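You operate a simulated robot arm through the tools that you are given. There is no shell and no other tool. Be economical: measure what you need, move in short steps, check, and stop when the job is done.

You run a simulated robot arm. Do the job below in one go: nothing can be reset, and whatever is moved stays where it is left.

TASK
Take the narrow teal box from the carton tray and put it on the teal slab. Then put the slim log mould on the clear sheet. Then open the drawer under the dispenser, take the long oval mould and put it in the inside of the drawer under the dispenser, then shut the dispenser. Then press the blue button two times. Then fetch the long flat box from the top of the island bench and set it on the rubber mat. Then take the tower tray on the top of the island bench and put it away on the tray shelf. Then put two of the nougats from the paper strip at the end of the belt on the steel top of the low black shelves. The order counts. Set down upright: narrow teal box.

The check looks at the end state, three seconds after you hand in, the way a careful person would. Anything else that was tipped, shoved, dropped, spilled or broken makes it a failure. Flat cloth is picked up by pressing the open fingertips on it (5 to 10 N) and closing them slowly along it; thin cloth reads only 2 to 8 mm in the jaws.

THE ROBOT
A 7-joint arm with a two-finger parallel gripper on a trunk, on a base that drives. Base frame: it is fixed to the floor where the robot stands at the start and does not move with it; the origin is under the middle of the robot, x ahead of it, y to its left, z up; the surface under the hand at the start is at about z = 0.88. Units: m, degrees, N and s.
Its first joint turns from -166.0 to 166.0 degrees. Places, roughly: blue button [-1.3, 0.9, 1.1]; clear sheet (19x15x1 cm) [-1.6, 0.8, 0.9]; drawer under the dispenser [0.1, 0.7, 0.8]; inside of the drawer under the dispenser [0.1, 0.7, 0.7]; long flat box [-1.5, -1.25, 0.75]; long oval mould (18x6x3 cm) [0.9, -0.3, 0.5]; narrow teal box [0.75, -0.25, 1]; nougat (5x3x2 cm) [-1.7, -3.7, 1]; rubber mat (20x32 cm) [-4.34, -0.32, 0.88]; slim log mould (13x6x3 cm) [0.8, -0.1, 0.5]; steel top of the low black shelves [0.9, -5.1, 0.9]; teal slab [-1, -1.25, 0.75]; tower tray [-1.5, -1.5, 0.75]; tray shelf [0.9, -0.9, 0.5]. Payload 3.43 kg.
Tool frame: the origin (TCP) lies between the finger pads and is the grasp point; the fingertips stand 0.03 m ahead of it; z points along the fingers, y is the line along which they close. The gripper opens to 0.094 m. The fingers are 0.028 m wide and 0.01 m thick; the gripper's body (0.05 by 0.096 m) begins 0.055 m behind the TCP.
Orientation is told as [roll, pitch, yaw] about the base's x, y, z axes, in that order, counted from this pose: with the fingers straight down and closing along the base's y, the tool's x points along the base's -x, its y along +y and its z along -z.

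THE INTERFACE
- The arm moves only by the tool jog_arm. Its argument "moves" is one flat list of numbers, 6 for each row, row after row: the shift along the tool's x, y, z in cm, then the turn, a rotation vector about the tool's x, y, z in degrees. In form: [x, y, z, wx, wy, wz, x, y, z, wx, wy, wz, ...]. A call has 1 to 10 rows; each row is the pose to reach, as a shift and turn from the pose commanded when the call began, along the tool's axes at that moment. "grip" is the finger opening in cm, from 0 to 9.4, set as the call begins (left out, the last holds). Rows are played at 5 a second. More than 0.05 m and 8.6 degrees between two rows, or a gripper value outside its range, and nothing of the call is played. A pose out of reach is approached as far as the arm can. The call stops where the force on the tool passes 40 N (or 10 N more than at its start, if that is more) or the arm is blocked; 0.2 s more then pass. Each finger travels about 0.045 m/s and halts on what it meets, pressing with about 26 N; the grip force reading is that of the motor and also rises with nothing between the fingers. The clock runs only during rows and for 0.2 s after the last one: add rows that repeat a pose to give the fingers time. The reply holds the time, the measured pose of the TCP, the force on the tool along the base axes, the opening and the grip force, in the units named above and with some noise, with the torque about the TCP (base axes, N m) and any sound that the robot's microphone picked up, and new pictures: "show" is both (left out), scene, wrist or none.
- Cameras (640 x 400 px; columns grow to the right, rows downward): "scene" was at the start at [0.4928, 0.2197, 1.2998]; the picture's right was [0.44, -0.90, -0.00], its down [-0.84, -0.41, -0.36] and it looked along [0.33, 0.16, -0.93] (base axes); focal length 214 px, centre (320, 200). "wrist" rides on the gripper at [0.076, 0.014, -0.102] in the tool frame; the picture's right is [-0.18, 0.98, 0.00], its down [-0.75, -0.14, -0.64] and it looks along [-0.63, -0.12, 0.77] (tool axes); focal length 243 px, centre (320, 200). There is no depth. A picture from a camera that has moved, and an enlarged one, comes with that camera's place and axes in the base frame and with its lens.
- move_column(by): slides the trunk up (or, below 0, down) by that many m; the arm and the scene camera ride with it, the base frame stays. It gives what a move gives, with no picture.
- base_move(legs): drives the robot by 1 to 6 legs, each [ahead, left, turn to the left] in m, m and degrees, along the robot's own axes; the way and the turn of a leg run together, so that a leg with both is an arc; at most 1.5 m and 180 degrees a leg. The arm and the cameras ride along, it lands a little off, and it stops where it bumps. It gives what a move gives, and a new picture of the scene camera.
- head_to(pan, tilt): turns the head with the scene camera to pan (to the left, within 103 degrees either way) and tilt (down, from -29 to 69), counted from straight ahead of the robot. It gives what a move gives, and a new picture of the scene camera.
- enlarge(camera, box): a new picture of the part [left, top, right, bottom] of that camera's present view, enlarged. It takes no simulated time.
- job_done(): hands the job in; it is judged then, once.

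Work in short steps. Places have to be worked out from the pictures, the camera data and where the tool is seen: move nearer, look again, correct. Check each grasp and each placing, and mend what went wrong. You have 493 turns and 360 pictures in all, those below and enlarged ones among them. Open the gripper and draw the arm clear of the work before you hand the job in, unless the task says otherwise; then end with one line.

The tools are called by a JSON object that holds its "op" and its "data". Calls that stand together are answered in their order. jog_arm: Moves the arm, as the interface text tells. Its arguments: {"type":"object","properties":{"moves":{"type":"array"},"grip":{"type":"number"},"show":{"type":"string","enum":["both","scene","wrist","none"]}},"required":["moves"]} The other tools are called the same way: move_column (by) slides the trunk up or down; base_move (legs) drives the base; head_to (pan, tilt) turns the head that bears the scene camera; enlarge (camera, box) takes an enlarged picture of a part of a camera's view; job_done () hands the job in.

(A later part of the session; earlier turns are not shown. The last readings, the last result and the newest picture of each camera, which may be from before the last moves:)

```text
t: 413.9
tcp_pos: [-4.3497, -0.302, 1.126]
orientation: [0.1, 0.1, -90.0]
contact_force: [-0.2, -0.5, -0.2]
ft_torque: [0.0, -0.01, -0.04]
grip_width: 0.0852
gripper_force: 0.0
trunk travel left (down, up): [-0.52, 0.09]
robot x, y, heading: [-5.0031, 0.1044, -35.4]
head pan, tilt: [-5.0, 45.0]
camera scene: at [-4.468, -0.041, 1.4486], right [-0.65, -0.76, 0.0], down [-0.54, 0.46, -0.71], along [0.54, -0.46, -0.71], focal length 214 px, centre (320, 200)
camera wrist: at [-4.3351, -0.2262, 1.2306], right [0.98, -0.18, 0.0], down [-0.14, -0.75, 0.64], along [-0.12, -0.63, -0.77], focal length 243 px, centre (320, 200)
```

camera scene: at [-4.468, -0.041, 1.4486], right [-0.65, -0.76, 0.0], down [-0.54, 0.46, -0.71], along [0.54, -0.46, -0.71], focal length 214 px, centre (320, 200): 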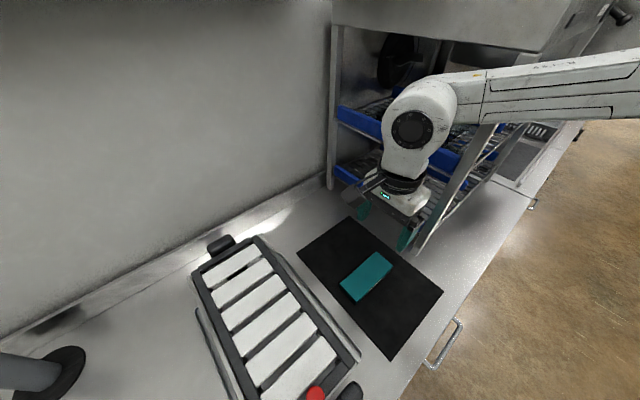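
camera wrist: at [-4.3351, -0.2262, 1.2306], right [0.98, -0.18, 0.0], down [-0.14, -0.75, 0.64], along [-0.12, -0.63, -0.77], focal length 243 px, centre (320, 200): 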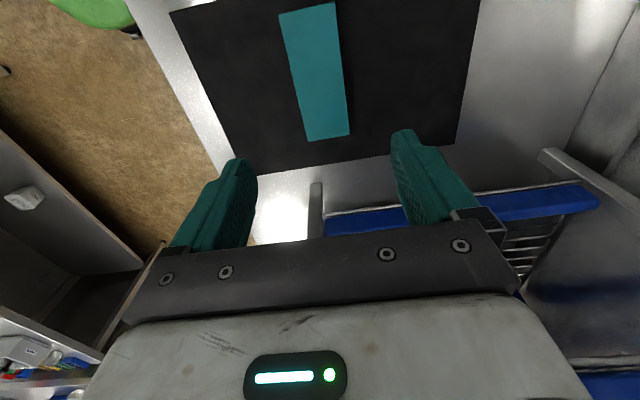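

Box is on the mat. Retract the arm.

{"op": "jog_arm", "data": {"moves": [0, -4, 0, 0, 0, 0, 0, -8, 0, 0, 0, 6, 0, -12, 0, 0, 0, 12, -1, -16, 0, 0, 0, 18, -2, -20, 0, 0, 0, 24, -4, -23, 0, 0, 0, 30, -4, -23, 0, 0, 0, 36, -4, -23, 0, 0, 0, 36], "show": "none"}}

{"op": "base_move", "data": {"legs": [[-0.25, 0, 0], [0, 0, -54.5], [1.4, 0, 0], [1.4, 0, 0]]}}

```text
t: 415.7
tcp_pos: [-4.581, -0.3403, 1.1301]
orientation: [0.2, 0.1, -126.1]
contact_force: [-0.8, -0.9, -0.9]
ft_torque: [0.03, -0.02, -0.01]
grip_width: 0.0848
gripper_force: 0.0
trunk travel left (down, up): [-0.52, 0.09]
robot x, y, heading: [-5.0011, 0.1043, -35.4]
head pan, tilt: [-5.0, 45.0]
```

```text
t: 433.2
tcp_pos: [-5.4118, -3.1617, 1.1302]
orientation: [0.2, 0.1, 176.5]
contact_force: [-0.1, -0.8, 0.6]
ft_torque: [0.01, -0.01, 0.02]
grip_width: 0.0849
gripper_force: 0.2
trunk travel left (down, up): [-0.52, 0.09]
robot x, y, heading: [-5.2624, -2.5665, -92.9]
head pan, tilt: [-5.0, 45.0]
camera scene: at [-5.099, -3.095, 1.4487], right [-0.99, 0.14, 0.0], down [0.1, 0.7, -0.71], along [-0.1, -0.7, -0.71], focal length 214 px, centre (320, 200)
```

scene: 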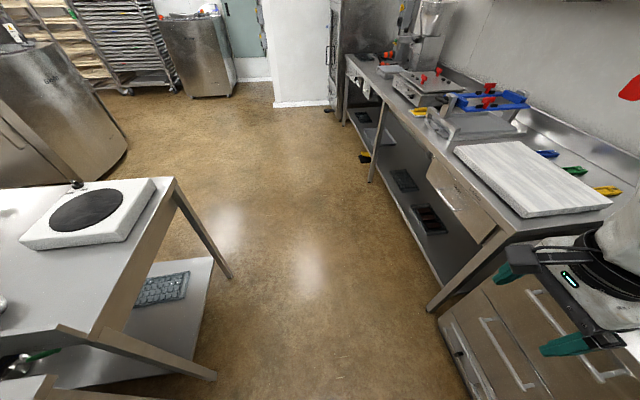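

Head back: down the aisle, then east, then north to the main room.

{"op": "base_move", "data": {"legs": [[1.4, 0, 2.9], [0.45, 0, 0], [0, 0, 90], [1.4, 0, 0], [1.05, 0, 0], [0, 0, 90]]}}

```text
t: 461.6
tcp_pos: [-2.6723, -3.5871, 1.1292]
orientation: [0.1, 0.1, 0.1]
contact_force: [0.3, -0.2, -0.9]
ft_torque: [0.0, 0.02, -0.01]
grip_width: 0.085
gripper_force: 0.1
trunk travel left (down, up): [-0.52, 0.09]
robot x, y, heading: [-2.7835, -4.1936, 90.6]
head pan, tilt: [-5.0, 45.0]
camera scene: at [-2.9797, -3.6725, 1.4487], right [1.0, -0.07, 0.0], down [-0.05, -0.71, -0.71], along [0.05, 0.7, -0.71], focal length 214 px, centre (320, 200)
```

scene: 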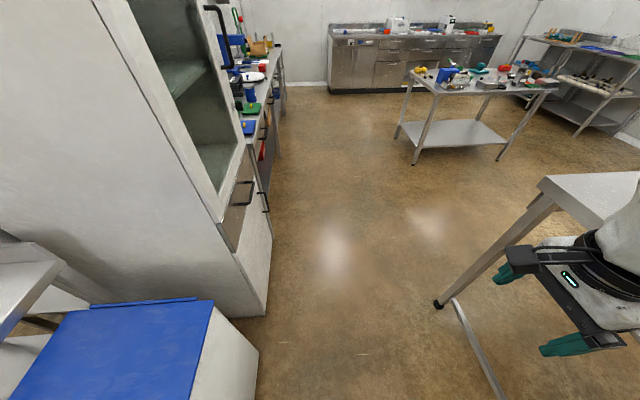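

{"op": "base_move", "data": {"legs": [[1.4, 0, -0.6], [1.4, -0.1, 0], [0.9, -0.2, 0], [0, -1.1, 0], [0, 0, 90], [0, 0, 90]]}}

{"op": "head_to", "data": {"pan": -10, "tilt": 55}}

```text
t: 492.5
tcp_pos: [-1.4254, -1.1715, 1.1295]
orientation: [0.2, 0.1, 179.4]
contact_force: [-0.3, 0.2, 0.2]
ft_torque: [0.0, 0.03, 0.0]
grip_width: 0.0848
gripper_force: 0.1
trunk travel left (down, up): [-0.52, 0.09]
robot x, y, heading: [-1.3033, -0.567, -89.7]
head pan, tilt: [-5.0, 45.0]
camera scene: at [-1.1166, -1.0882, 1.4487], right [-1.0, 0.08, 0.0], down [0.06, 0.7, -0.71], along [-0.06, -0.7, -0.71], focal length 214 px, centre (320, 200)
```

scene: 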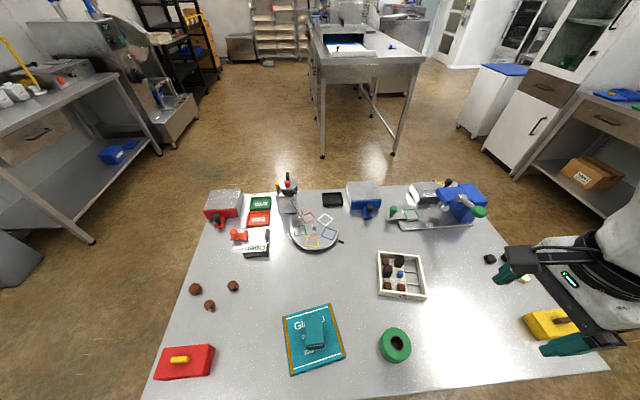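

```text
t: 493.2
tcp_pos: [-1.425, -1.17, 1.1296]
orientation: [0.0, 0.2, 179.4]
contact_force: [-0.9, 0.8, -0.7]
ft_torque: [0.01, 0.06, -0.01]
grip_width: 0.0849
gripper_force: 0.1
trunk travel left (down, up): [-0.52, 0.09]
robot x, y, heading: [-1.3038, -0.565, -89.8]
head pan, tilt: [-10.0, 55.0]
camera scene: at [-1.122, -1.0783, 1.4353], right [-0.99, 0.17, 0.0], down [0.14, 0.81, -0.57], along [-0.1, -0.57, -0.82], focal length 214 px, centre (320, 200)
```

scene: 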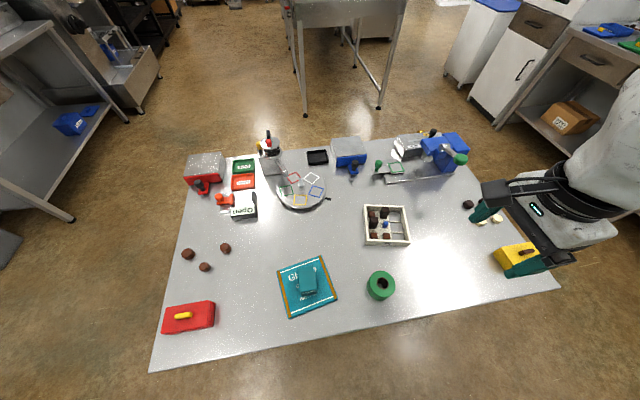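

{"op": "enlarge", "data": {"camera": "scene", "box": [340, 190, 440, 260]}}

```text
5.71 times, centred on (390, 225) of scene
camera zoom: at [-1.122, -1.0783, 1.4353], right [-0.99, 0.17, 0.0], down [0.14, 0.81, -0.57], along [-0.1, -0.57, -0.82], focal length 1226 px, centre (-80, 57)
```

zoom: 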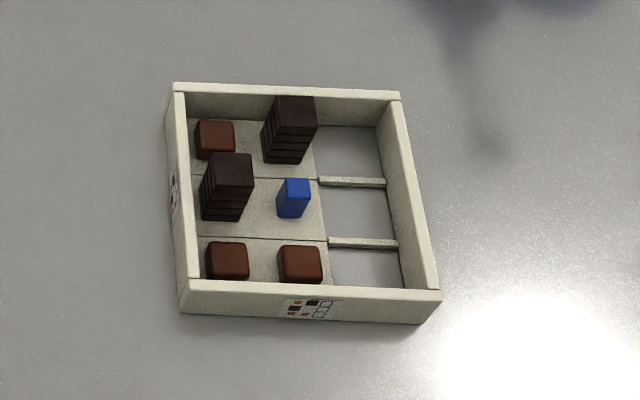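

The tray has a free column at its −x side; I could pinch that side wall. First inspect the tray shelf to see where it goes.

{"op": "base_move", "data": {"legs": [[-0.1, 0, 0], [0, 0, 90], [0.95, 0, 0], [0, -0.45, 0]]}}

{"op": "move_column", "data": {"by": -0.4}}

{"op": "head_to", "data": {"pan": -15, "tilt": 35}}

```text
t: 505.1
tcp_pos: [0.2342, -1.1186, 1.1296]
orientation: [0.0, 0.1, -93.8]
contact_force: [0.0, -0.4, -0.1]
ft_torque: [-0.01, 0.03, -0.01]
grip_width: 0.0851
gripper_force: 0.0
trunk travel left (down, up): [-0.52, 0.09]
robot x, y, heading: [-0.365, -0.9653, -3.2]
head pan, tilt: [-10.0, 55.0]
camera scene: at [0.1588, -0.8097, 1.4352], right [-0.23, -0.97, 0.0], down [-0.8, 0.19, -0.57], along [0.56, -0.13, -0.82], focal length 214 px, centre (320, 200)
```

scene: 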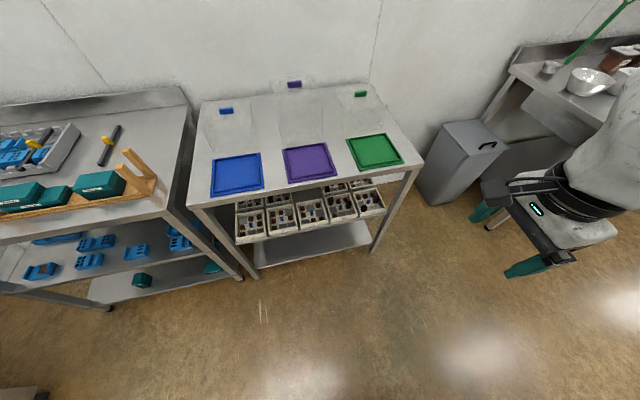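

```text
t: 508.9
tcp_pos: [0.2344, -1.1183, 0.7287]
orientation: [0.1, 0.1, -93.9]
contact_force: [-0.3, -0.3, -0.2]
ft_torque: [0.02, 0.01, -0.02]
grip_width: 0.0851
gripper_force: 0.0
trunk travel left (down, up): [-0.12, 0.49]
robot x, y, heading: [-0.3623, -0.9638, -3.3]
head pan, tilt: [-10.0, 55.0]
```

```text
t: 509.7
tcp_pos: [0.2338, -1.1178, 0.7298]
orientation: [0.2, 0.1, -93.8]
contact_force: [0.4, -0.4, 0.0]
ft_torque: [0.01, 0.03, 0.0]
grip_width: 0.0851
gripper_force: 0.0
trunk travel left (down, up): [-0.12, 0.49]
robot x, y, heading: [-0.3621, -0.9663, -3.2]
head pan, tilt: [-15.0, 35.0]
camera scene: at [0.1722, -0.8208, 1.0634], right [-0.31, -0.95, 0.0], down [-0.55, 0.18, -0.82], along [0.78, -0.25, -0.57], focal length 214 px, centre (320, 200)
```

scene: 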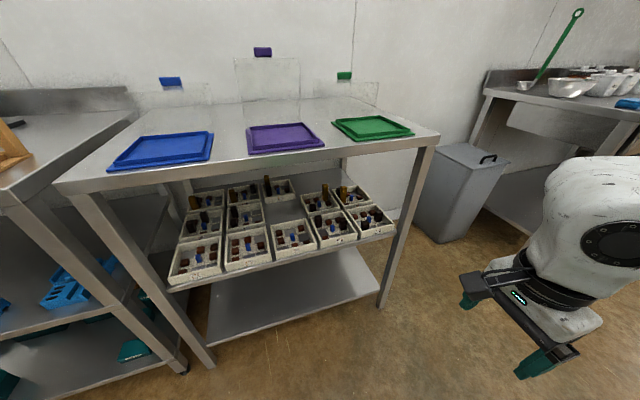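

{"op": "enlarge", "data": {"camera": "scene", "box": [150, 160, 410, 300]}}

```text
2.46 times, centred on (280, 230) of scene
camera zoom: at [0.1722, -0.8208, 1.0634], right [-0.31, -0.95, 0.0], down [-0.55, 0.18, -0.82], along [0.78, -0.25, -0.57], focal length 528 px, centre (418, 126)
```

zoom: 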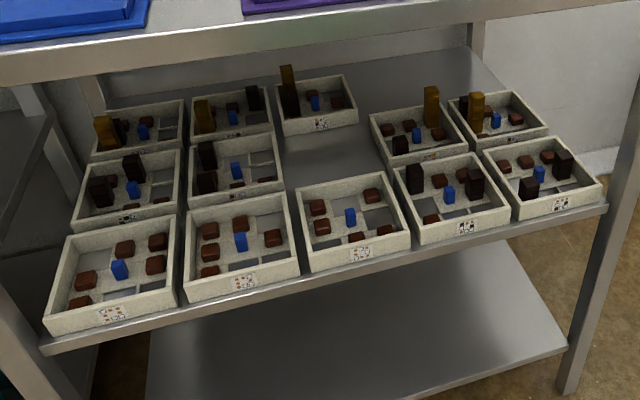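

The shelf has one free slot: middle row, centre column, ≈(0.88, −0.893), ~17 cm wide. I'll use the forward-pitched hand (as with the oval mould), pinching the tray's open-column wall. Reorient the hand here.

{"op": "jog_arm", "data": {"moves": [0, 0, 0, 0, 0, 8.5, 0, 0, 0, 0, 0, 17, 0, 0, 0, 0, 0, 25.5, 0, 0, 0, 0, 0, 34, 0, 0, 0, 0, 0, 42.5, 0, 0, 0, 0, 0, 51, 0, 0, 0, 0, 0, 59.5, 0, 0, 0, 0, 0, 68, 0, 0, 0, 0, 0, 76.5, 0, 0, 0, 0, 0, 85], "show": "none"}}

{"op": "jog_arm", "data": {"moves": [0, 0, 0, 0, 0, 4.5, 0, 0, 0, 0, 0, 4.5], "show": "none"}}

{"op": "jog_arm", "data": {"moves": [0, 0, 0, 0, 8, 0, 0, 0, 0, 0, 16, 0, 0, 0, 0, 0, 24, 0, 0, 0, 0, 0, 32, 0, 0, 0, 0, 0, 40, 0, 0, 0, 0, 0, 46, 0, 0, 0, 0, 0, 52, 0, 0, 0, 0, 0, 52, 0], "show": "scene"}}

```text
t: 511.9
tcp_pos: [0.2333, -1.1179, 0.7297]
orientation: [-0.1, 0.1, -178.9]
contact_force: [0.0, 0.3, 0.4]
ft_torque: [-0.01, 0.03, 0.02]
grip_width: 0.0852
gripper_force: 0.1
trunk travel left (down, up): [-0.12, 0.49]
robot x, y, heading: [-0.3652, -0.9657, -3.0]
head pan, tilt: [-15.0, 35.0]
```

```text
t: 512.5
tcp_pos: [0.2327, -1.1176, 0.7297]
orientation: [-0.1, 0.1, 176.7]
contact_force: [-0.3, -0.3, 0.2]
ft_torque: [0.03, -0.03, 0.03]
grip_width: 0.085
gripper_force: 0.0
trunk travel left (down, up): [-0.12, 0.49]
robot x, y, heading: [-0.3646, -0.9668, -3.2]
head pan, tilt: [-15.0, 35.0]
```

```text
t: 514.3
tcp_pos: [0.2331, -1.1628, 0.7215]
orientation: [-3.0, 49.3, 175.3]
contact_force: [0.5, -0.3, 0.3]
ft_torque: [0.01, 0.01, 0.05]
grip_width: 0.0853
gripper_force: 0.0
out of reach, approached as far as the arm can: row 4, 5, 6, 7, 8
trunk travel left (down, up): [-0.12, 0.49]
robot x, y, heading: [-0.3643, -0.9649, -2.9]
head pan, tilt: [-15.0, 35.0]
camera scene: at [0.1724, -0.8209, 1.0636], right [-0.31, -0.95, 0.0], down [-0.55, 0.18, -0.82], along [0.78, -0.25, -0.57], focal length 214 px, centre (320, 200)
```

scene: 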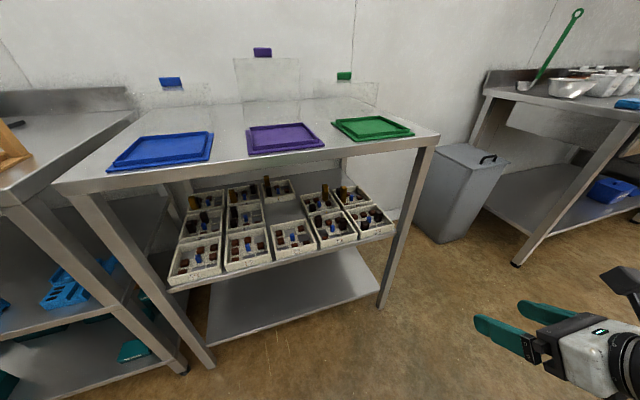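

{"op": "jog_arm", "data": {"moves": [3, 0, 3.5, -1, 1, 0, 6, 0, 7, -2, 2, 0, 9.8, 0, 11.3, -3, 3, 0, 9.8, 0, 11.3, -3, 3, 0], "show": "none"}}

{"op": "move_column", "data": {"by": 0.4}}

```text
refused: row 3 steps farther than a row can; nothing moved
```

```text
t: 518.2
tcp_pos: [0.2337, -1.1624, 1.1212]
orientation: [-3.2, 49.3, 175.1]
contact_force: [-0.2, 0.1, 0.2]
ft_torque: [0.03, -0.04, -0.03]
grip_width: 0.085
gripper_force: 0.1
trunk travel left (down, up): [-0.52, 0.09]
robot x, y, heading: [-0.3621, -0.9654, -3.1]
head pan, tilt: [-15.0, 35.0]
```

{"op": "jog_arm", "data": {"moves": [2.5, 0, 2.9, -1, 1, 0, 5, 0, 5.8, -2, 2, 0, 7.5, 0, 8.7, -3, 3, 0, 9.8, 0, 11.3, -3, 3, 1, 9.8, 0, 11.3, -3, 3, 1], "show": "none"}}

{"op": "base_move", "data": {"legs": [[0, 0.33, 0], [-0.76, 0, 0], [0, 0, -100]]}}

{"op": "head_to", "data": {"pan": -15, "tilt": 55}}

```text
t: 519.4
tcp_pos: [0.3827, -1.1705, 1.1221]
orientation: [-1.5, 52.2, 173.3]
contact_force: [-0.9, -0.6, 0.1]
ft_torque: [0.02, -0.04, 0.0]
grip_width: 0.0851
gripper_force: 0.1
trunk travel left (down, up): [-0.52, 0.09]
robot x, y, heading: [-0.3639, -0.9627, -3.1]
head pan, tilt: [-15.0, 35.0]
```

```text
t: 529.4
tcp_pos: [-1.461, -1.2603, 1.1211]
orientation: [-1.5, 52.2, 70.6]
contact_force: [0.0, 0.8, -0.7]
ft_torque: [0.0, -0.03, -0.02]
grip_width: 0.0849
gripper_force: 0.0
trunk travel left (down, up): [-0.52, 0.09]
robot x, y, heading: [-1.0975, -0.5789, -105.7]
head pan, tilt: [-15.0, 35.0]
camera scene: at [-1.0732, -1.1318, 1.4635], right [-0.86, 0.51, 0.0], down [0.29, 0.49, -0.82], along [-0.42, -0.7, -0.57], focal length 214 px, centre (320, 200)
```

scene: 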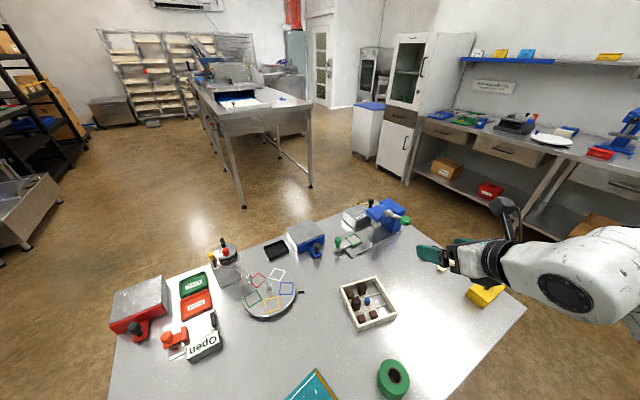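

```text
t: 530.3
tcp_pos: [-1.46, -1.2601, 1.1227]
orientation: [-1.5, 52.2, 70.7]
contact_force: [0.1, -0.9, -0.2]
ft_torque: [-0.01, 0.01, 0.01]
grip_width: 0.085
gripper_force: 0.0
trunk travel left (down, up): [-0.52, 0.09]
robot x, y, heading: [-1.0995, -0.5784, -105.8]
head pan, tilt: [-15.0, 55.0]
camera scene: at [-1.065, -1.1181, 1.4353], right [-0.86, 0.51, 0.0], down [0.42, 0.7, -0.57], along [-0.29, -0.49, -0.82], focal length 214 px, centre (320, 200)
```

scene: 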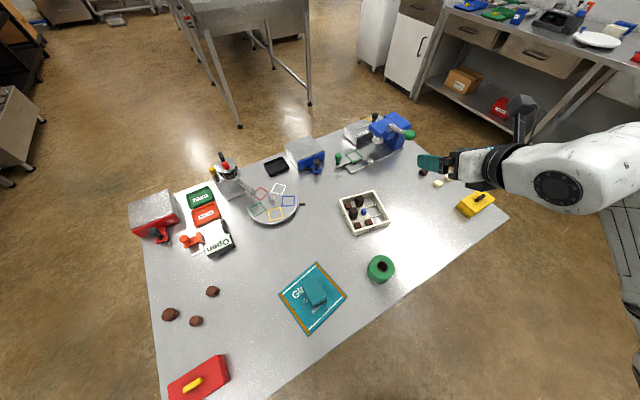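

{"op": "enlarge", "data": {"camera": "scene", "box": [310, 170, 430, 250]}}

{"op": "jog_arm", "data": {"moves": [0, 0, 0, 0, 0, 0], "show": "wrist"}}

```text
5.00 times, centred on (370, 210) of scene
camera zoom: at [-1.065, -1.1181, 1.4353], right [-0.86, 0.51, 0.0], down [0.42, 0.7, -0.57], along [-0.29, -0.49, -0.82], focal length 1072 px, centre (70, 150)
```

zoom: 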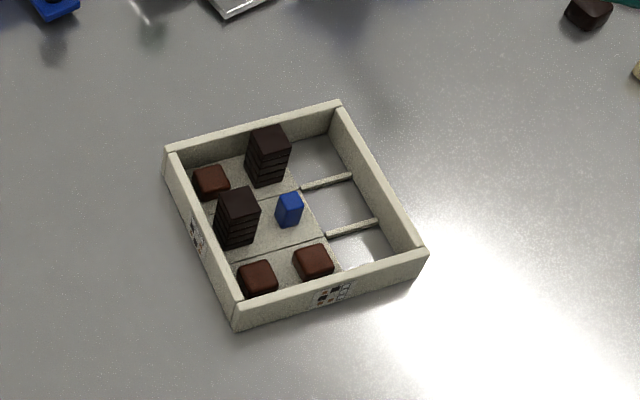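

```text
t: 530.7
tcp_pos: [-1.4608, -1.2607, 1.1211]
orientation: [-1.6, 52.2, 70.8]
contact_force: [1.4, 0.3, 0.3]
ft_torque: [0.01, 0.04, 0.01]
grip_width: 0.085
gripper_force: 0.0
trunk travel left (down, up): [-0.52, 0.09]
robot x, y, heading: [-1.0974, -0.5786, -105.8]
head pan, tilt: [-15.0, 55.0]
camera wrist: at [-1.4648, -1.2241, 1.246], right [-0.9, 0.41, -0.16], down [0.44, 0.88, -0.2], along [0.06, -0.25, -0.97], focal length 243 px, centre (320, 200)
```

wrist: 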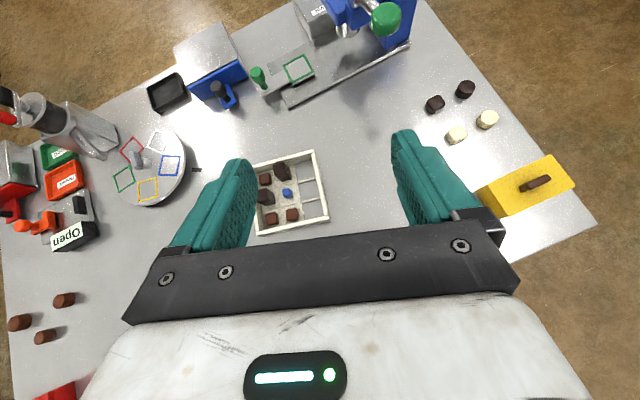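

Tray's open-side wall: mid ≈(−1.446, −1.352), direction 13° off −y. Align the hand with it and lower to just above.

{"op": "jog_arm", "data": {"moves": [-2.1, -0.9, 3.5, 0.7, 0, -0.8, -4.3, -1.7, 7, 1.4, 0, -1.6, -6.4, -2.6, 10.5, 2, 0, -2.4, -8.5, -3.4, 14, 2.7, 0, -3.2, -10.6, -4.3, 17.4, 3.3, 0, -3.8, -10.6, -4.3, 17.4, 3.3, 0, -3.8], "grip": 3.0}}

```text
t: 532.1
tcp_pos: [-1.4415, -1.345, 0.932]
orientation: [0.1, 52.4, 76.9]
contact_force: [-0.2, 0.1, -0.6]
ft_torque: [0.03, 0.0, -0.01]
grip_width: 0.0302
gripper_force: 0.1
trunk travel left (down, up): [-0.52, 0.09]
robot x, y, heading: [-1.0941, -0.5759, -105.8]
head pan, tilt: [-15.0, 55.0]
camera scene: at [-1.065, -1.1181, 1.4352], right [-0.86, 0.51, 0.0], down [0.42, 0.7, -0.57], along [-0.29, -0.49, -0.82], focal length 214 px, centre (320, 200)
camera wrist: at [-1.447, -1.3099, 1.0555], right [-0.93, 0.33, -0.14], down [0.36, 0.91, -0.2], along [0.06, -0.24, -0.97], focal length 243 px, centre (320, 200)
```

scene: 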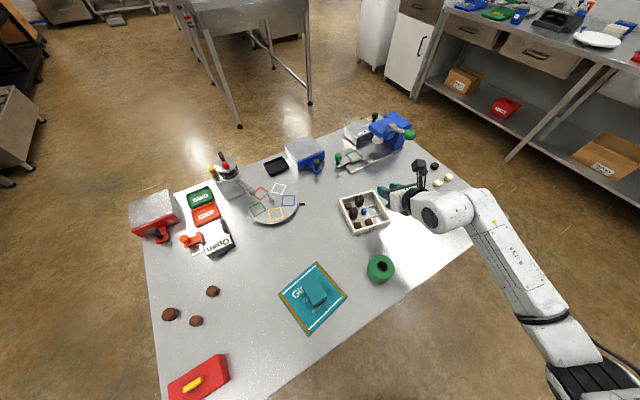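
wrist: 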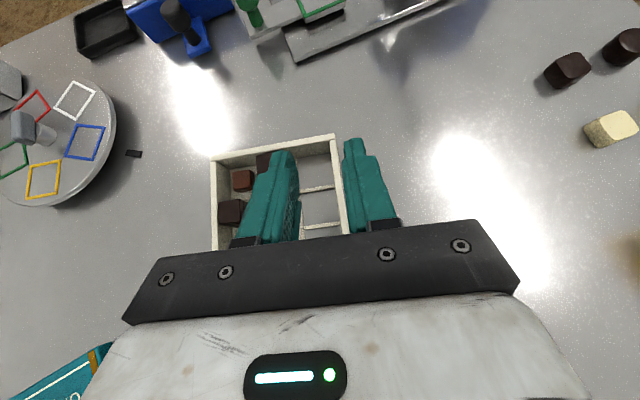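

Wall is ~8 mm to the right of the finger midline. Shift and lower 4 cm, then check.

{"op": "jog_arm", "data": {"moves": [0, 0.8, 0, 0, 0, 0, -1.6, 0.8, 1.2, 0, 0, 0, -3.2, 0.8, 2.45, 0, 0, 0, -3.2, 0.8, 2.45, 0, 0, 0], "show": "wrist"}}

{"op": "enlarge", "data": {"camera": "wrist", "box": [200, 80, 440, 250]}}

```text
t: 533.1
tcp_pos: [-1.4489, -1.3445, 0.8913]
orientation: [0.1, 52.3, 76.9]
contact_force: [1.0, -0.5, -0.2]
ft_torque: [-0.01, -0.02, 0.01]
grip_width: 0.0298
gripper_force: 0.2
trunk travel left (down, up): [-0.52, 0.09]
robot x, y, heading: [-1.0979, -0.5786, -105.7]
head pan, tilt: [-15.0, 55.0]
camera wrist: at [-1.4542, -1.3084, 1.0158], right [-0.93, 0.33, -0.14], down [0.36, 0.91, -0.2], along [0.06, -0.24, -0.97], focal length 243 px, centre (320, 200)
```

wrist: 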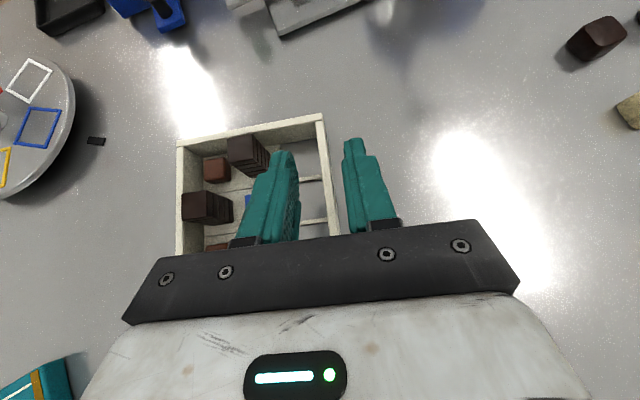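

```text
2.35 times, centred on (320, 165) of wrist
camera zoom: at [-1.4542, -1.3084, 1.0158], right [-0.93, 0.33, -0.14], down [0.36, 0.91, -0.2], along [0.06, -0.24, -0.97], focal length 571 px, centre (320, 282)
```

zoom: 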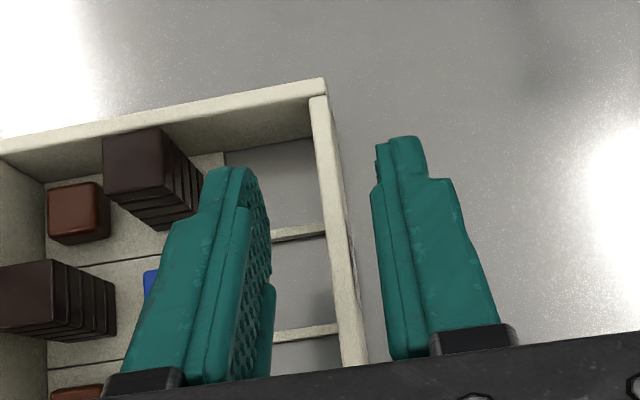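

The wall is between the fingers and the inner finger aims at the middle hole. Lower 4 cm more with contact watch.

{"op": "jog_arm", "data": {"moves": [-1.2, 0.2, 0.9, 0, 0, 0, -2.2, 0.2, 1.7, 0, 0, 0, -2.8, 0.2, 2.15, 0, 0, 0, -3.2, 0.2, 2.45, 0, 0, 0, -3.2, 0.2, 2.45, 0, 0, 0], "show": "wrist"}}

{"op": "enlarge", "data": {"camera": "wrist", "box": [200, 80, 440, 250]}}

```text
t: 534.3
tcp_pos: [-1.4489, -1.3432, 0.8518]
orientation: [0.1, 52.3, 76.9]
contact_force: [0.3, 0.7, 0.2]
ft_torque: [-0.01, 0.0, 0.03]
grip_width: 0.0297
gripper_force: 0.2
trunk travel left (down, up): [-0.52, 0.09]
robot x, y, heading: [-1.0966, -0.578, -105.6]
head pan, tilt: [-15.0, 55.0]
camera wrist: at [-1.4548, -1.3069, 0.9759], right [-0.93, 0.33, -0.14], down [0.36, 0.91, -0.2], along [0.06, -0.24, -0.97], focal length 243 px, centre (320, 200)
```

wrist: 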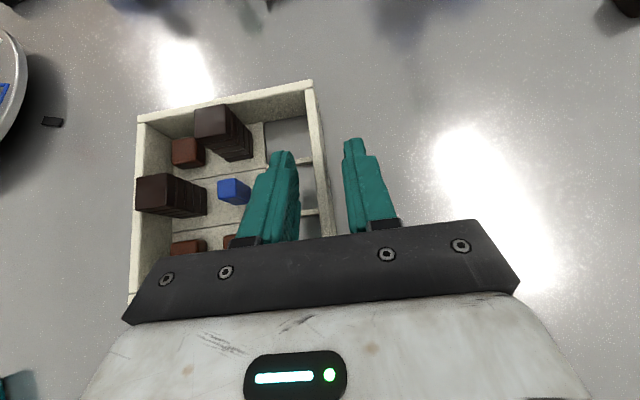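

```text
2.35 times, centred on (320, 165) of wrist
camera zoom: at [-1.4548, -1.3069, 0.9759], right [-0.93, 0.33, -0.14], down [0.36, 0.91, -0.2], along [0.06, -0.24, -0.97], focal length 571 px, centre (320, 282)
```

zoom: 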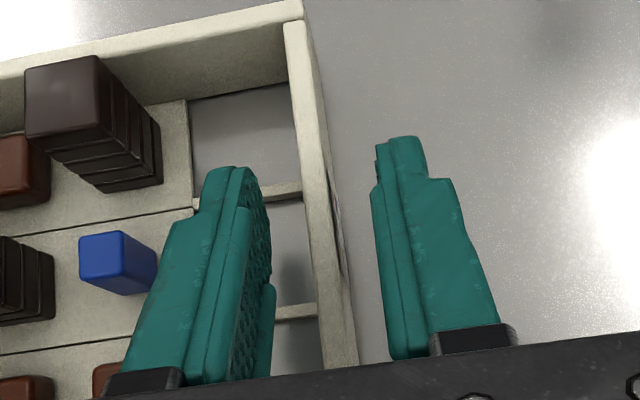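

Centred, no contact. Close on the wall.

{"op": "jog_arm", "data": {"moves": [0, 0, 0, 0, 0, 0, 0, 0, 0, 0, 0, 0, 0, 0, 0, 0, 0, 0, 0, 0, 0, 0, 0, 0], "grip": 0.3, "show": "wrist"}}

```text
t: 535.3
tcp_pos: [-1.4486, -1.3421, 0.8517]
orientation: [0.0, 52.3, 76.8]
contact_force: [0.4, 0.0, 0.5]
ft_torque: [-0.01, -0.02, 0.09]
grip_width: 0.0066
gripper_force: 25.8
trunk travel left (down, up): [-0.52, 0.09]
robot x, y, heading: [-1.0993, -0.5762, -105.4]
head pan, tilt: [-15.0, 55.0]
camera wrist: at [-1.4548, -1.3069, 0.976], right [-0.93, 0.33, -0.14], down [0.36, 0.91, -0.2], along [0.06, -0.24, -0.97], focal length 243 px, centre (320, 200)
```

wrist: 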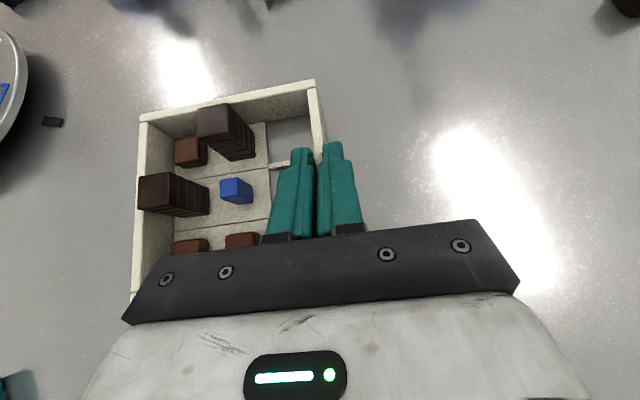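

Gripped (6.6 mm wall). Lift very slowly by 1.5 cm and check for tilt.

{"op": "jog_arm", "data": {"moves": [0.16, 0, -0.12, 0, 0, 0, 0.32, 0, -0.25, 0, 0, 0, 0.48, 0, -0.37, 0, 0, 0, 0.64, 0, -0.5, 0, 0, 0, 0.8, 0, -0.62, 0, 0, 0, 0.96, 0, -0.74, 0, 0, 0, 1.12, 0, -0.87, 0, 0, 0, 1.2, 0, -0.92, 0, 0, 0]}}

{"op": "enlarge", "data": {"camera": "scene", "box": [310, 160, 450, 250]}}

```text
t: 537.1
tcp_pos: [-1.4501, -1.3417, 0.8675]
orientation: [0.1, 52.3, 76.9]
contact_force: [0.8, 0.0, -1.7]
ft_torque: [0.06, 0.09, 0.0]
grip_width: 0.0064
gripper_force: 25.6
trunk travel left (down, up): [-0.52, 0.09]
robot x, y, heading: [-1.0971, -0.5813, -105.8]
head pan, tilt: [-15.0, 55.0]
camera scene: at [-1.065, -1.1181, 1.4352], right [-0.86, 0.51, 0.0], down [0.42, 0.7, -0.57], along [-0.29, -0.49, -0.82], focal length 214 px, centre (320, 200)
camera wrist: at [-1.4545, -1.306, 0.9916], right [-0.93, 0.33, -0.14], down [0.36, 0.91, -0.2], along [0.06, -0.24, -0.97], focal length 243 px, centre (320, 200)
```

scene: 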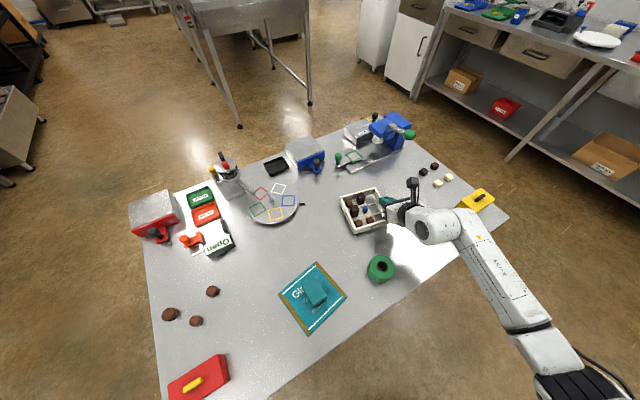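
wrist: 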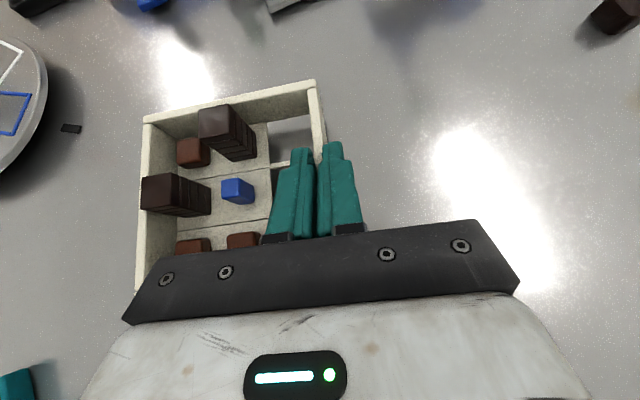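

```text
4.44 times, centred on (380, 205) of scene
camera zoom: at [-1.065, -1.1181, 1.4352], right [-0.86, 0.51, 0.0], down [0.42, 0.7, -0.57], along [-0.29, -0.49, -0.82], focal length 953 px, centre (53, 178)
```

zoom: 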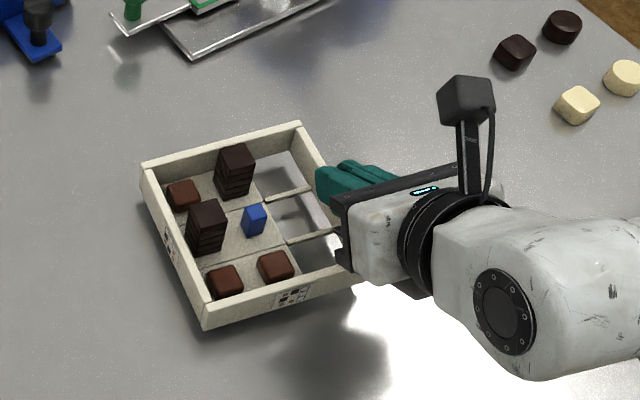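

Only ~1.7° sag. Lift further slowly and compare.

{"op": "jog_arm", "data": {"moves": [0.3, 0, -0.24, 0, 0, 0, 0.6, 0, -0.48, 0, 0, 0, 1.0, 0, -0.78, 0, 0, 0, 1.5, 0, -1.16, 0, 0, 0, 2.1, 0, -1.63, 0, 0, 0, 2.8, 0, -2.17, 0, 0, 0, 3.5, 0, -2.7, 0, 0, 0, 4.2, 0, -3.25, 0, 0, 0, 4.8, 0, -3.7, 0, 0, 0, 5.0, 0, -3.9, 0, 0, 0]}}

{"op": "enlarge", "data": {"camera": "scene", "box": [310, 140, 450, 240]}}

```text
t: 539.3
tcp_pos: [-1.4503, -1.3399, 0.9306]
orientation: [0.2, 52.3, 76.8]
contact_force: [0.7, 0.5, -1.0]
ft_torque: [0.02, 0.07, 0.01]
grip_width: 0.0063
gripper_force: 26.3
trunk travel left (down, up): [-0.52, 0.09]
robot x, y, heading: [-1.0946, -0.5805, -105.6]
head pan, tilt: [-15.0, 55.0]
camera scene: at [-1.065, -1.1181, 1.4352], right [-0.86, 0.51, 0.0], down [0.42, 0.7, -0.57], along [-0.29, -0.49, -0.82], focal length 214 px, centre (320, 200)
camera wrist: at [-1.4555, -1.3041, 1.0549], right [-0.93, 0.33, -0.14], down [0.36, 0.91, -0.2], along [0.06, -0.24, -0.97], focal length 243 px, centre (320, 200)
```

scene: 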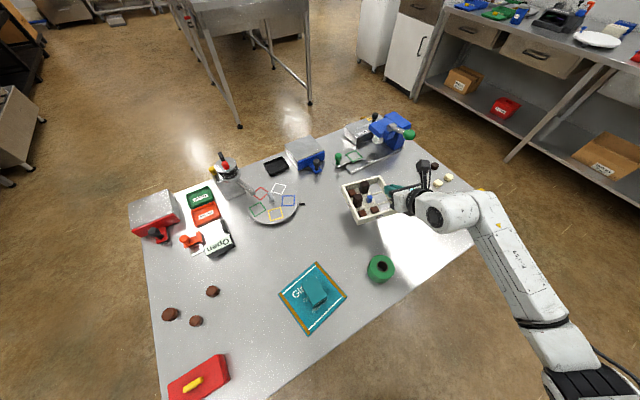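
wrist: 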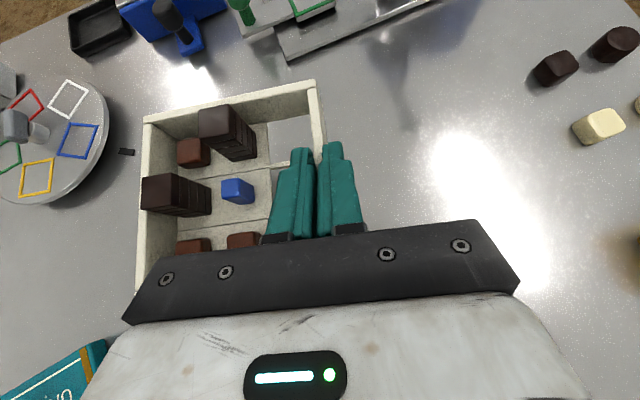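

```text
4.00 times, centred on (380, 190) of scene
camera zoom: at [-1.065, -1.1181, 1.4352], right [-0.86, 0.51, 0.0], down [0.42, 0.7, -0.57], along [-0.29, -0.49, -0.82], focal length 858 px, centre (80, 240)
```

zoom: 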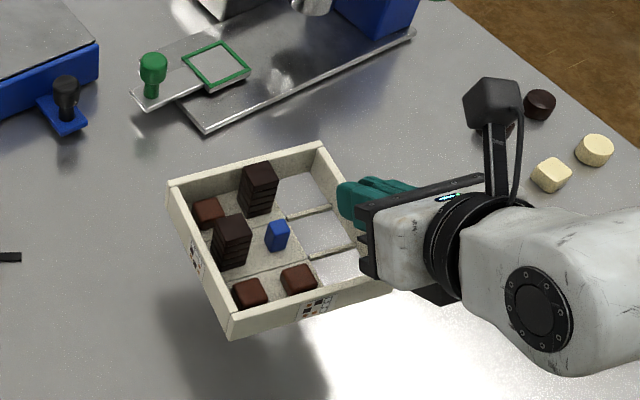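

Tray is firmly held and level. Raise 10 cm more, then drive to the shelf in gentle legs.

{"op": "jog_arm", "data": {"moves": [0.8, 0, -0.6, 0, 0, 0, 1.6, 0, -1.2, 0, 0, 0, 2.4, 0, -1.85, 0, 0, 0, 3.2, 0, -2.5, 0, 0, 0, 4, 0, -3.1, 0, 0, 0, 4.8, 0, -3.7, 0, 0, 0, 5.6, 0, -4.3, 0, 0, 0, 6.4, 0, -4.9, 0, 0, 0, 7.2, 0, -5.6, 0, 0, 0, 7.9, 0, -6.1, 0, 0, 0], "show": "none"}}

{"op": "base_move", "data": {"legs": [[-0.12, 0, 0], [0, 0, 52], [0, 0, 53.5]]}}

{"op": "jog_arm", "data": {"moves": [0, 0, 0, 0, 0, 0], "show": "wrist"}}

```text
t: 541.5
tcp_pos: [-1.4498, -1.3428, 1.0306]
orientation: [0.2, 52.3, 76.9]
contact_force: [0.7, 0.1, -1.1]
ft_torque: [0.04, 0.09, -0.02]
grip_width: 0.0064
gripper_force: 25.7
trunk travel left (down, up): [-0.52, 0.09]
robot x, y, heading: [-1.0935, -0.5749, -105.9]
head pan, tilt: [-15.0, 55.0]
```

```text
t: 547.4
tcp_pos: [-0.2351, -0.6127, 1.0306]
orientation: [0.1, 52.3, -178.6]
contact_force: [0.4, 0.2, -1.8]
ft_torque: [-0.1, 0.0, 0.04]
grip_width: 0.0063
gripper_force: 25.5
trunk travel left (down, up): [-0.52, 0.09]
robot x, y, heading: [-1.0587, -0.4588, -1.1]
head pan, tilt: [-15.0, 55.0]
camera scene: at [-0.5473, -0.296, 1.4352], right [-0.28, -0.96, 0.0], down [-0.79, 0.23, -0.57], along [0.55, -0.16, -0.82], focal length 214 px, centre (320, 200)
```

scene: 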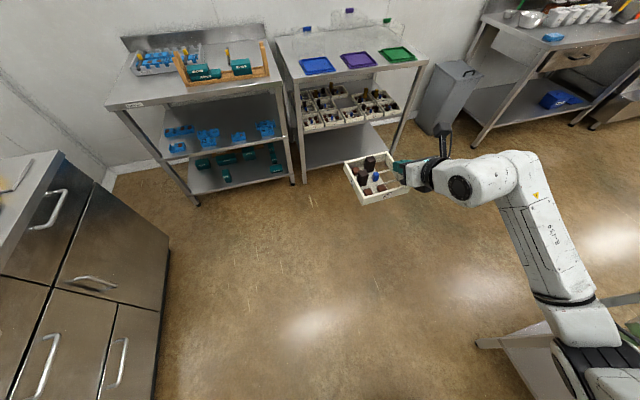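

```text
t: 547.8
tcp_pos: [-0.2352, -0.6121, 1.0299]
orientation: [0.1, 52.1, -178.6]
contact_force: [-1.0, -0.1, -1.4]
ft_torque: [-0.14, 0.01, 0.01]
grip_width: 0.0066
gripper_force: 25.6
trunk travel left (down, up): [-0.52, 0.09]
robot x, y, heading: [-1.0651, -0.4598, -1.4]
head pan, tilt: [-15.0, 55.0]
camera wrist: at [-0.2688, -0.6287, 1.1549], right [-0.09, -0.99, -0.14], down [-0.97, 0.12, -0.2], along [0.22, 0.12, -0.97], focal length 243 px, centre (320, 200)
```

wrist: 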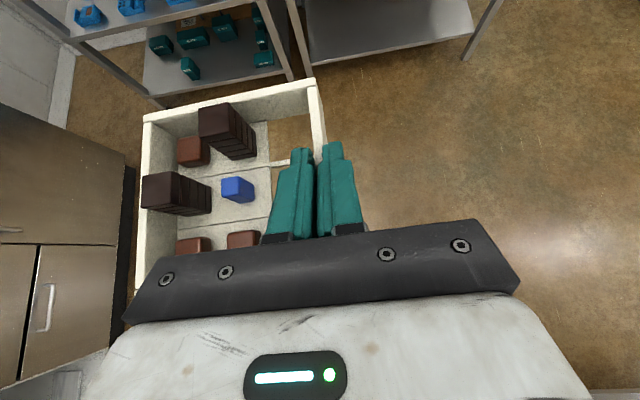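

Contents undisturbed. Drive to in front of the tray shelf.

{"op": "base_move", "data": {"legs": [[0.5, -0.33, 1.2]]}}

{"op": "jog_arm", "data": {"moves": [1, 0, -0.8, 0, 0, 0, 2, 0, -1.55, 0, 0, 0, 3, 0, -2.3, 0, 0, 0, 4, 0, -3.1, 0, 0, 0, 5, 0, -3.9, 0, 0, 0, 6, 0, -4.6, 0, 0, 0, 7, 0, -5.4, 0, 0, 0, 8, 0, -6.2, 0, 0, 0, 8.7, 0, -6.7, 0, 0, 0], "show": "none"}}

{"op": "move_column", "data": {"by": -0.26}}

{"op": "move_column", "data": {"by": -0.26}}

{"op": "head_to", "data": {"pan": -35, "tilt": 40}}

```text
t: 551.2
tcp_pos: [0.2641, -0.9285, 1.0295]
orientation: [0.1, 52.4, -177.4]
contact_force: [-0.7, 0.4, -0.6]
ft_torque: [-0.13, 0.05, -0.03]
grip_width: 0.0064
gripper_force: 25.4
trunk travel left (down, up): [-0.52, 0.09]
robot x, y, heading: [-0.5668, -0.7914, -0.0]
head pan, tilt: [-15.0, 55.0]
camera scene: at [-0.054, -0.6175, 1.4352], right [-0.26, -0.97, 0.0], down [-0.79, 0.21, -0.57], along [0.55, -0.15, -0.82], focal length 214 px, centre (320, 200)
```

scene: 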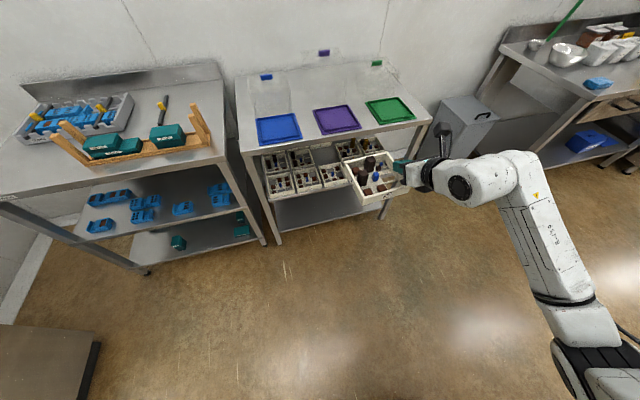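

```text
t: 553.2
tcp_pos: [0.2667, -0.9274, 1.1401]
orientation: [0.0, 52.2, -177.5]
contact_force: [0.9, -0.3, -1.4]
ft_torque: [-0.13, 0.0, -0.03]
grip_width: 0.0063
gripper_force: 25.7
trunk travel left (down, up): [-0.52, 0.09]
robot x, y, heading: [-0.5637, -0.7953, -0.3]
head pan, tilt: [-15.0, 55.0]
```

```text
t: 555.8
tcp_pos: [0.2666, -0.9266, 0.8799]
orientation: [0.1, 52.3, -177.4]
contact_force: [0.0, -0.2, -1.6]
ft_torque: [-0.15, 0.0, 0.02]
grip_width: 0.0066
gripper_force: 25.8
trunk travel left (down, up): [-0.26, 0.35]
robot x, y, heading: [-0.5632, -0.7898, -0.4]
head pan, tilt: [-15.0, 55.0]
```

```text
t: 558.5
tcp_pos: [0.2661, -0.9257, 0.6212]
orientation: [0.1, 52.2, -177.4]
contact_force: [1.5, 1.1, -0.9]
ft_torque: [-0.1, 0.05, -0.03]
grip_width: 0.0065
gripper_force: 25.9
trunk travel left (down, up): [0.0, 0.61]
robot x, y, heading: [-0.5661, -0.7935, -0.1]
head pan, tilt: [-15.0, 55.0]
```

```text
t: 559.3
tcp_pos: [0.2668, -0.9279, 0.6206]
orientation: [0.2, 52.3, -177.5]
contact_force: [-0.6, 0.2, -0.7]
ft_torque: [-0.13, 0.01, -0.04]
grip_width: 0.0063
gripper_force: 25.8
trunk travel left (down, up): [0.0, 0.61]
robot x, y, heading: [-0.563, -0.7957, -0.2]
head pan, tilt: [-35.0, 40.0]
camera scene: at [-0.054, -0.6475, 0.9358], right [-0.57, -0.82, 0.0], down [-0.53, 0.37, -0.77], along [0.63, -0.44, -0.64], focal length 214 px, centre (320, 200)
```

scene: 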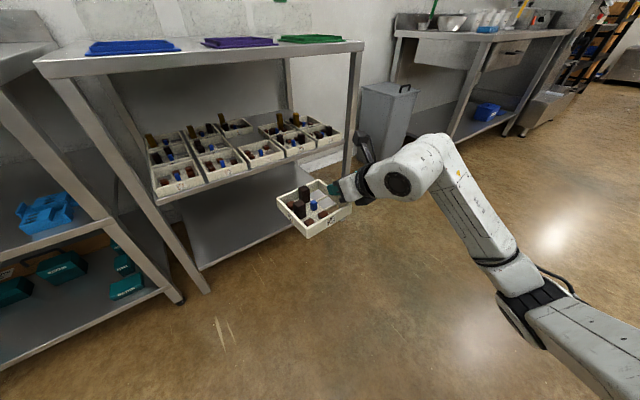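

{"op": "head_to", "data": {"pan": -12, "tilt": 30}}

{"op": "enlarge", "data": {"camera": "scene", "box": [210, 130, 410, 250]}}

```text
t: 560.2
tcp_pos: [0.267, -0.9276, 0.6204]
orientation: [0.2, 52.3, -177.4]
contact_force: [0.0, 0.1, -1.6]
ft_torque: [-0.16, 0.03, 0.01]
grip_width: 0.0062
gripper_force: 26.0
trunk travel left (down, up): [0.0, 0.61]
robot x, y, heading: [-0.5674, -0.7946, -0.1]
head pan, tilt: [-12.0, 30.0]
camera scene: at [-0.0352, -0.6177, 0.9512], right [-0.21, -0.98, 0.0], down [-0.49, 0.1, -0.87], along [0.85, -0.18, -0.5], focal length 214 px, centre (320, 200)
```

scene: 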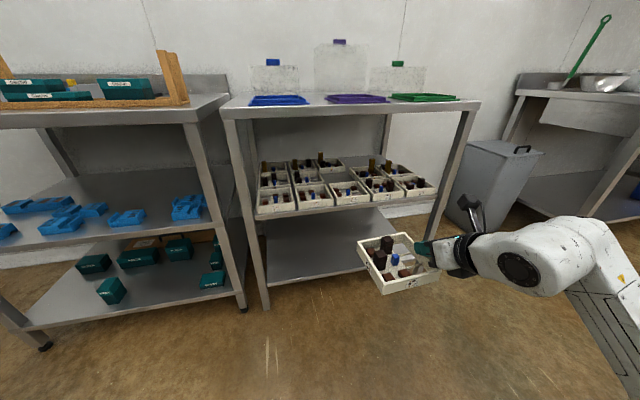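

```text
3.20 times, centred on (310, 190) of scene
camera zoom: at [-0.0352, -0.6177, 0.9512], right [-0.21, -0.98, 0.0], down [-0.49, 0.1, -0.87], along [0.85, -0.18, -0.5], focal length 686 px, centre (352, 232)
```

zoom: 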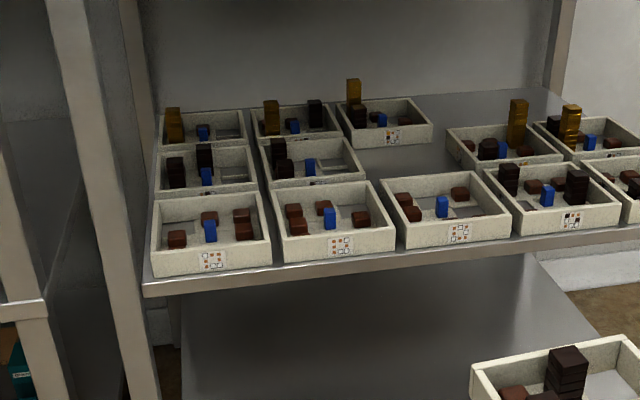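

Extend the arm 15 cm forward slowly, then drive in.

{"op": "jog_arm", "data": {"moves": [1, 0, 1.3, 0, 0, 0, 2, 0, 2.6, 0, 0, 0, 3, 0, 3.9, 0, 0, 0, 4, 0, 5.2, 0, 0, 0, 5, 0, 6.5, 0, 0, 0, 6, 0, 7.8, 0, 0, 0, 7, 0, 9.1, 0, 0, 0, 8, 0, 10.4, 0, 0, 0, 9.2, 0, 11.9, 0, 0, 0], "show": "none"}}

{"op": "base_move", "data": {"legs": [[0.27, -0.02, 0]]}}

{"op": "head_to", "data": {"pan": -30, "tilt": 35}}

```text
t: 562.2
tcp_pos: [0.4159, -0.9206, 0.6185]
orientation: [0.1, 52.3, -177.5]
contact_force: [-0.1, 0.2, -1.2]
ft_torque: [-0.08, 0.04, -0.01]
grip_width: 0.0063
gripper_force: 26.2
trunk travel left (down, up): [0.0, 0.61]
robot x, y, heading: [-0.5656, -0.7925, -0.3]
head pan, tilt: [-12.0, 30.0]
```

```text
t: 564.1
tcp_pos: [0.6854, -0.9365, 0.619]
orientation: [0.1, 52.4, -177.2]
contact_force: [0.2, -0.3, -1.3]
ft_torque: [-0.08, 0.01, 0.01]
grip_width: 0.0063
gripper_force: 25.5
trunk travel left (down, up): [0.0, 0.61]
robot x, y, heading: [-0.299, -0.8121, 0.1]
head pan, tilt: [-12.0, 30.0]
camera scene: at [0.2331, -0.6353, 0.9512], right [-0.21, -0.98, 0.0], down [-0.49, 0.1, -0.87], along [0.85, -0.18, -0.5], focal length 214 px, centre (320, 200)
```

scene: 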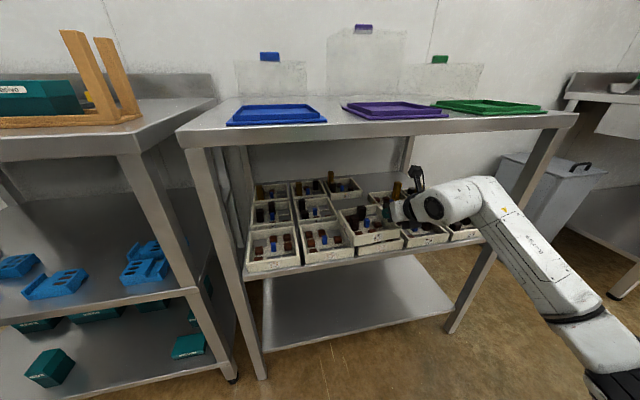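

```text
t: 564.9
tcp_pos: [0.6848, -0.9361, 0.6189]
orientation: [0.0, 52.2, -177.2]
contact_force: [0.7, -1.0, -1.8]
ft_torque: [-0.09, 0.01, -0.01]
grip_width: 0.0063
gripper_force: 25.7
trunk travel left (down, up): [0.0, 0.61]
robot x, y, heading: [-0.2961, -0.8172, 0.3]
head pan, tilt: [-30.0, 35.0]
camera scene: at [0.221, -0.6605, 0.9434], right [-0.5, -0.87, 0.0], down [-0.5, 0.28, -0.82], along [0.71, -0.41, -0.57], focal length 214 px, centre (320, 200)
```

scene: 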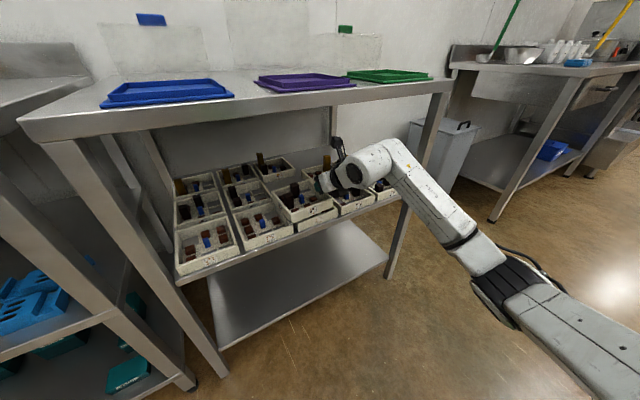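

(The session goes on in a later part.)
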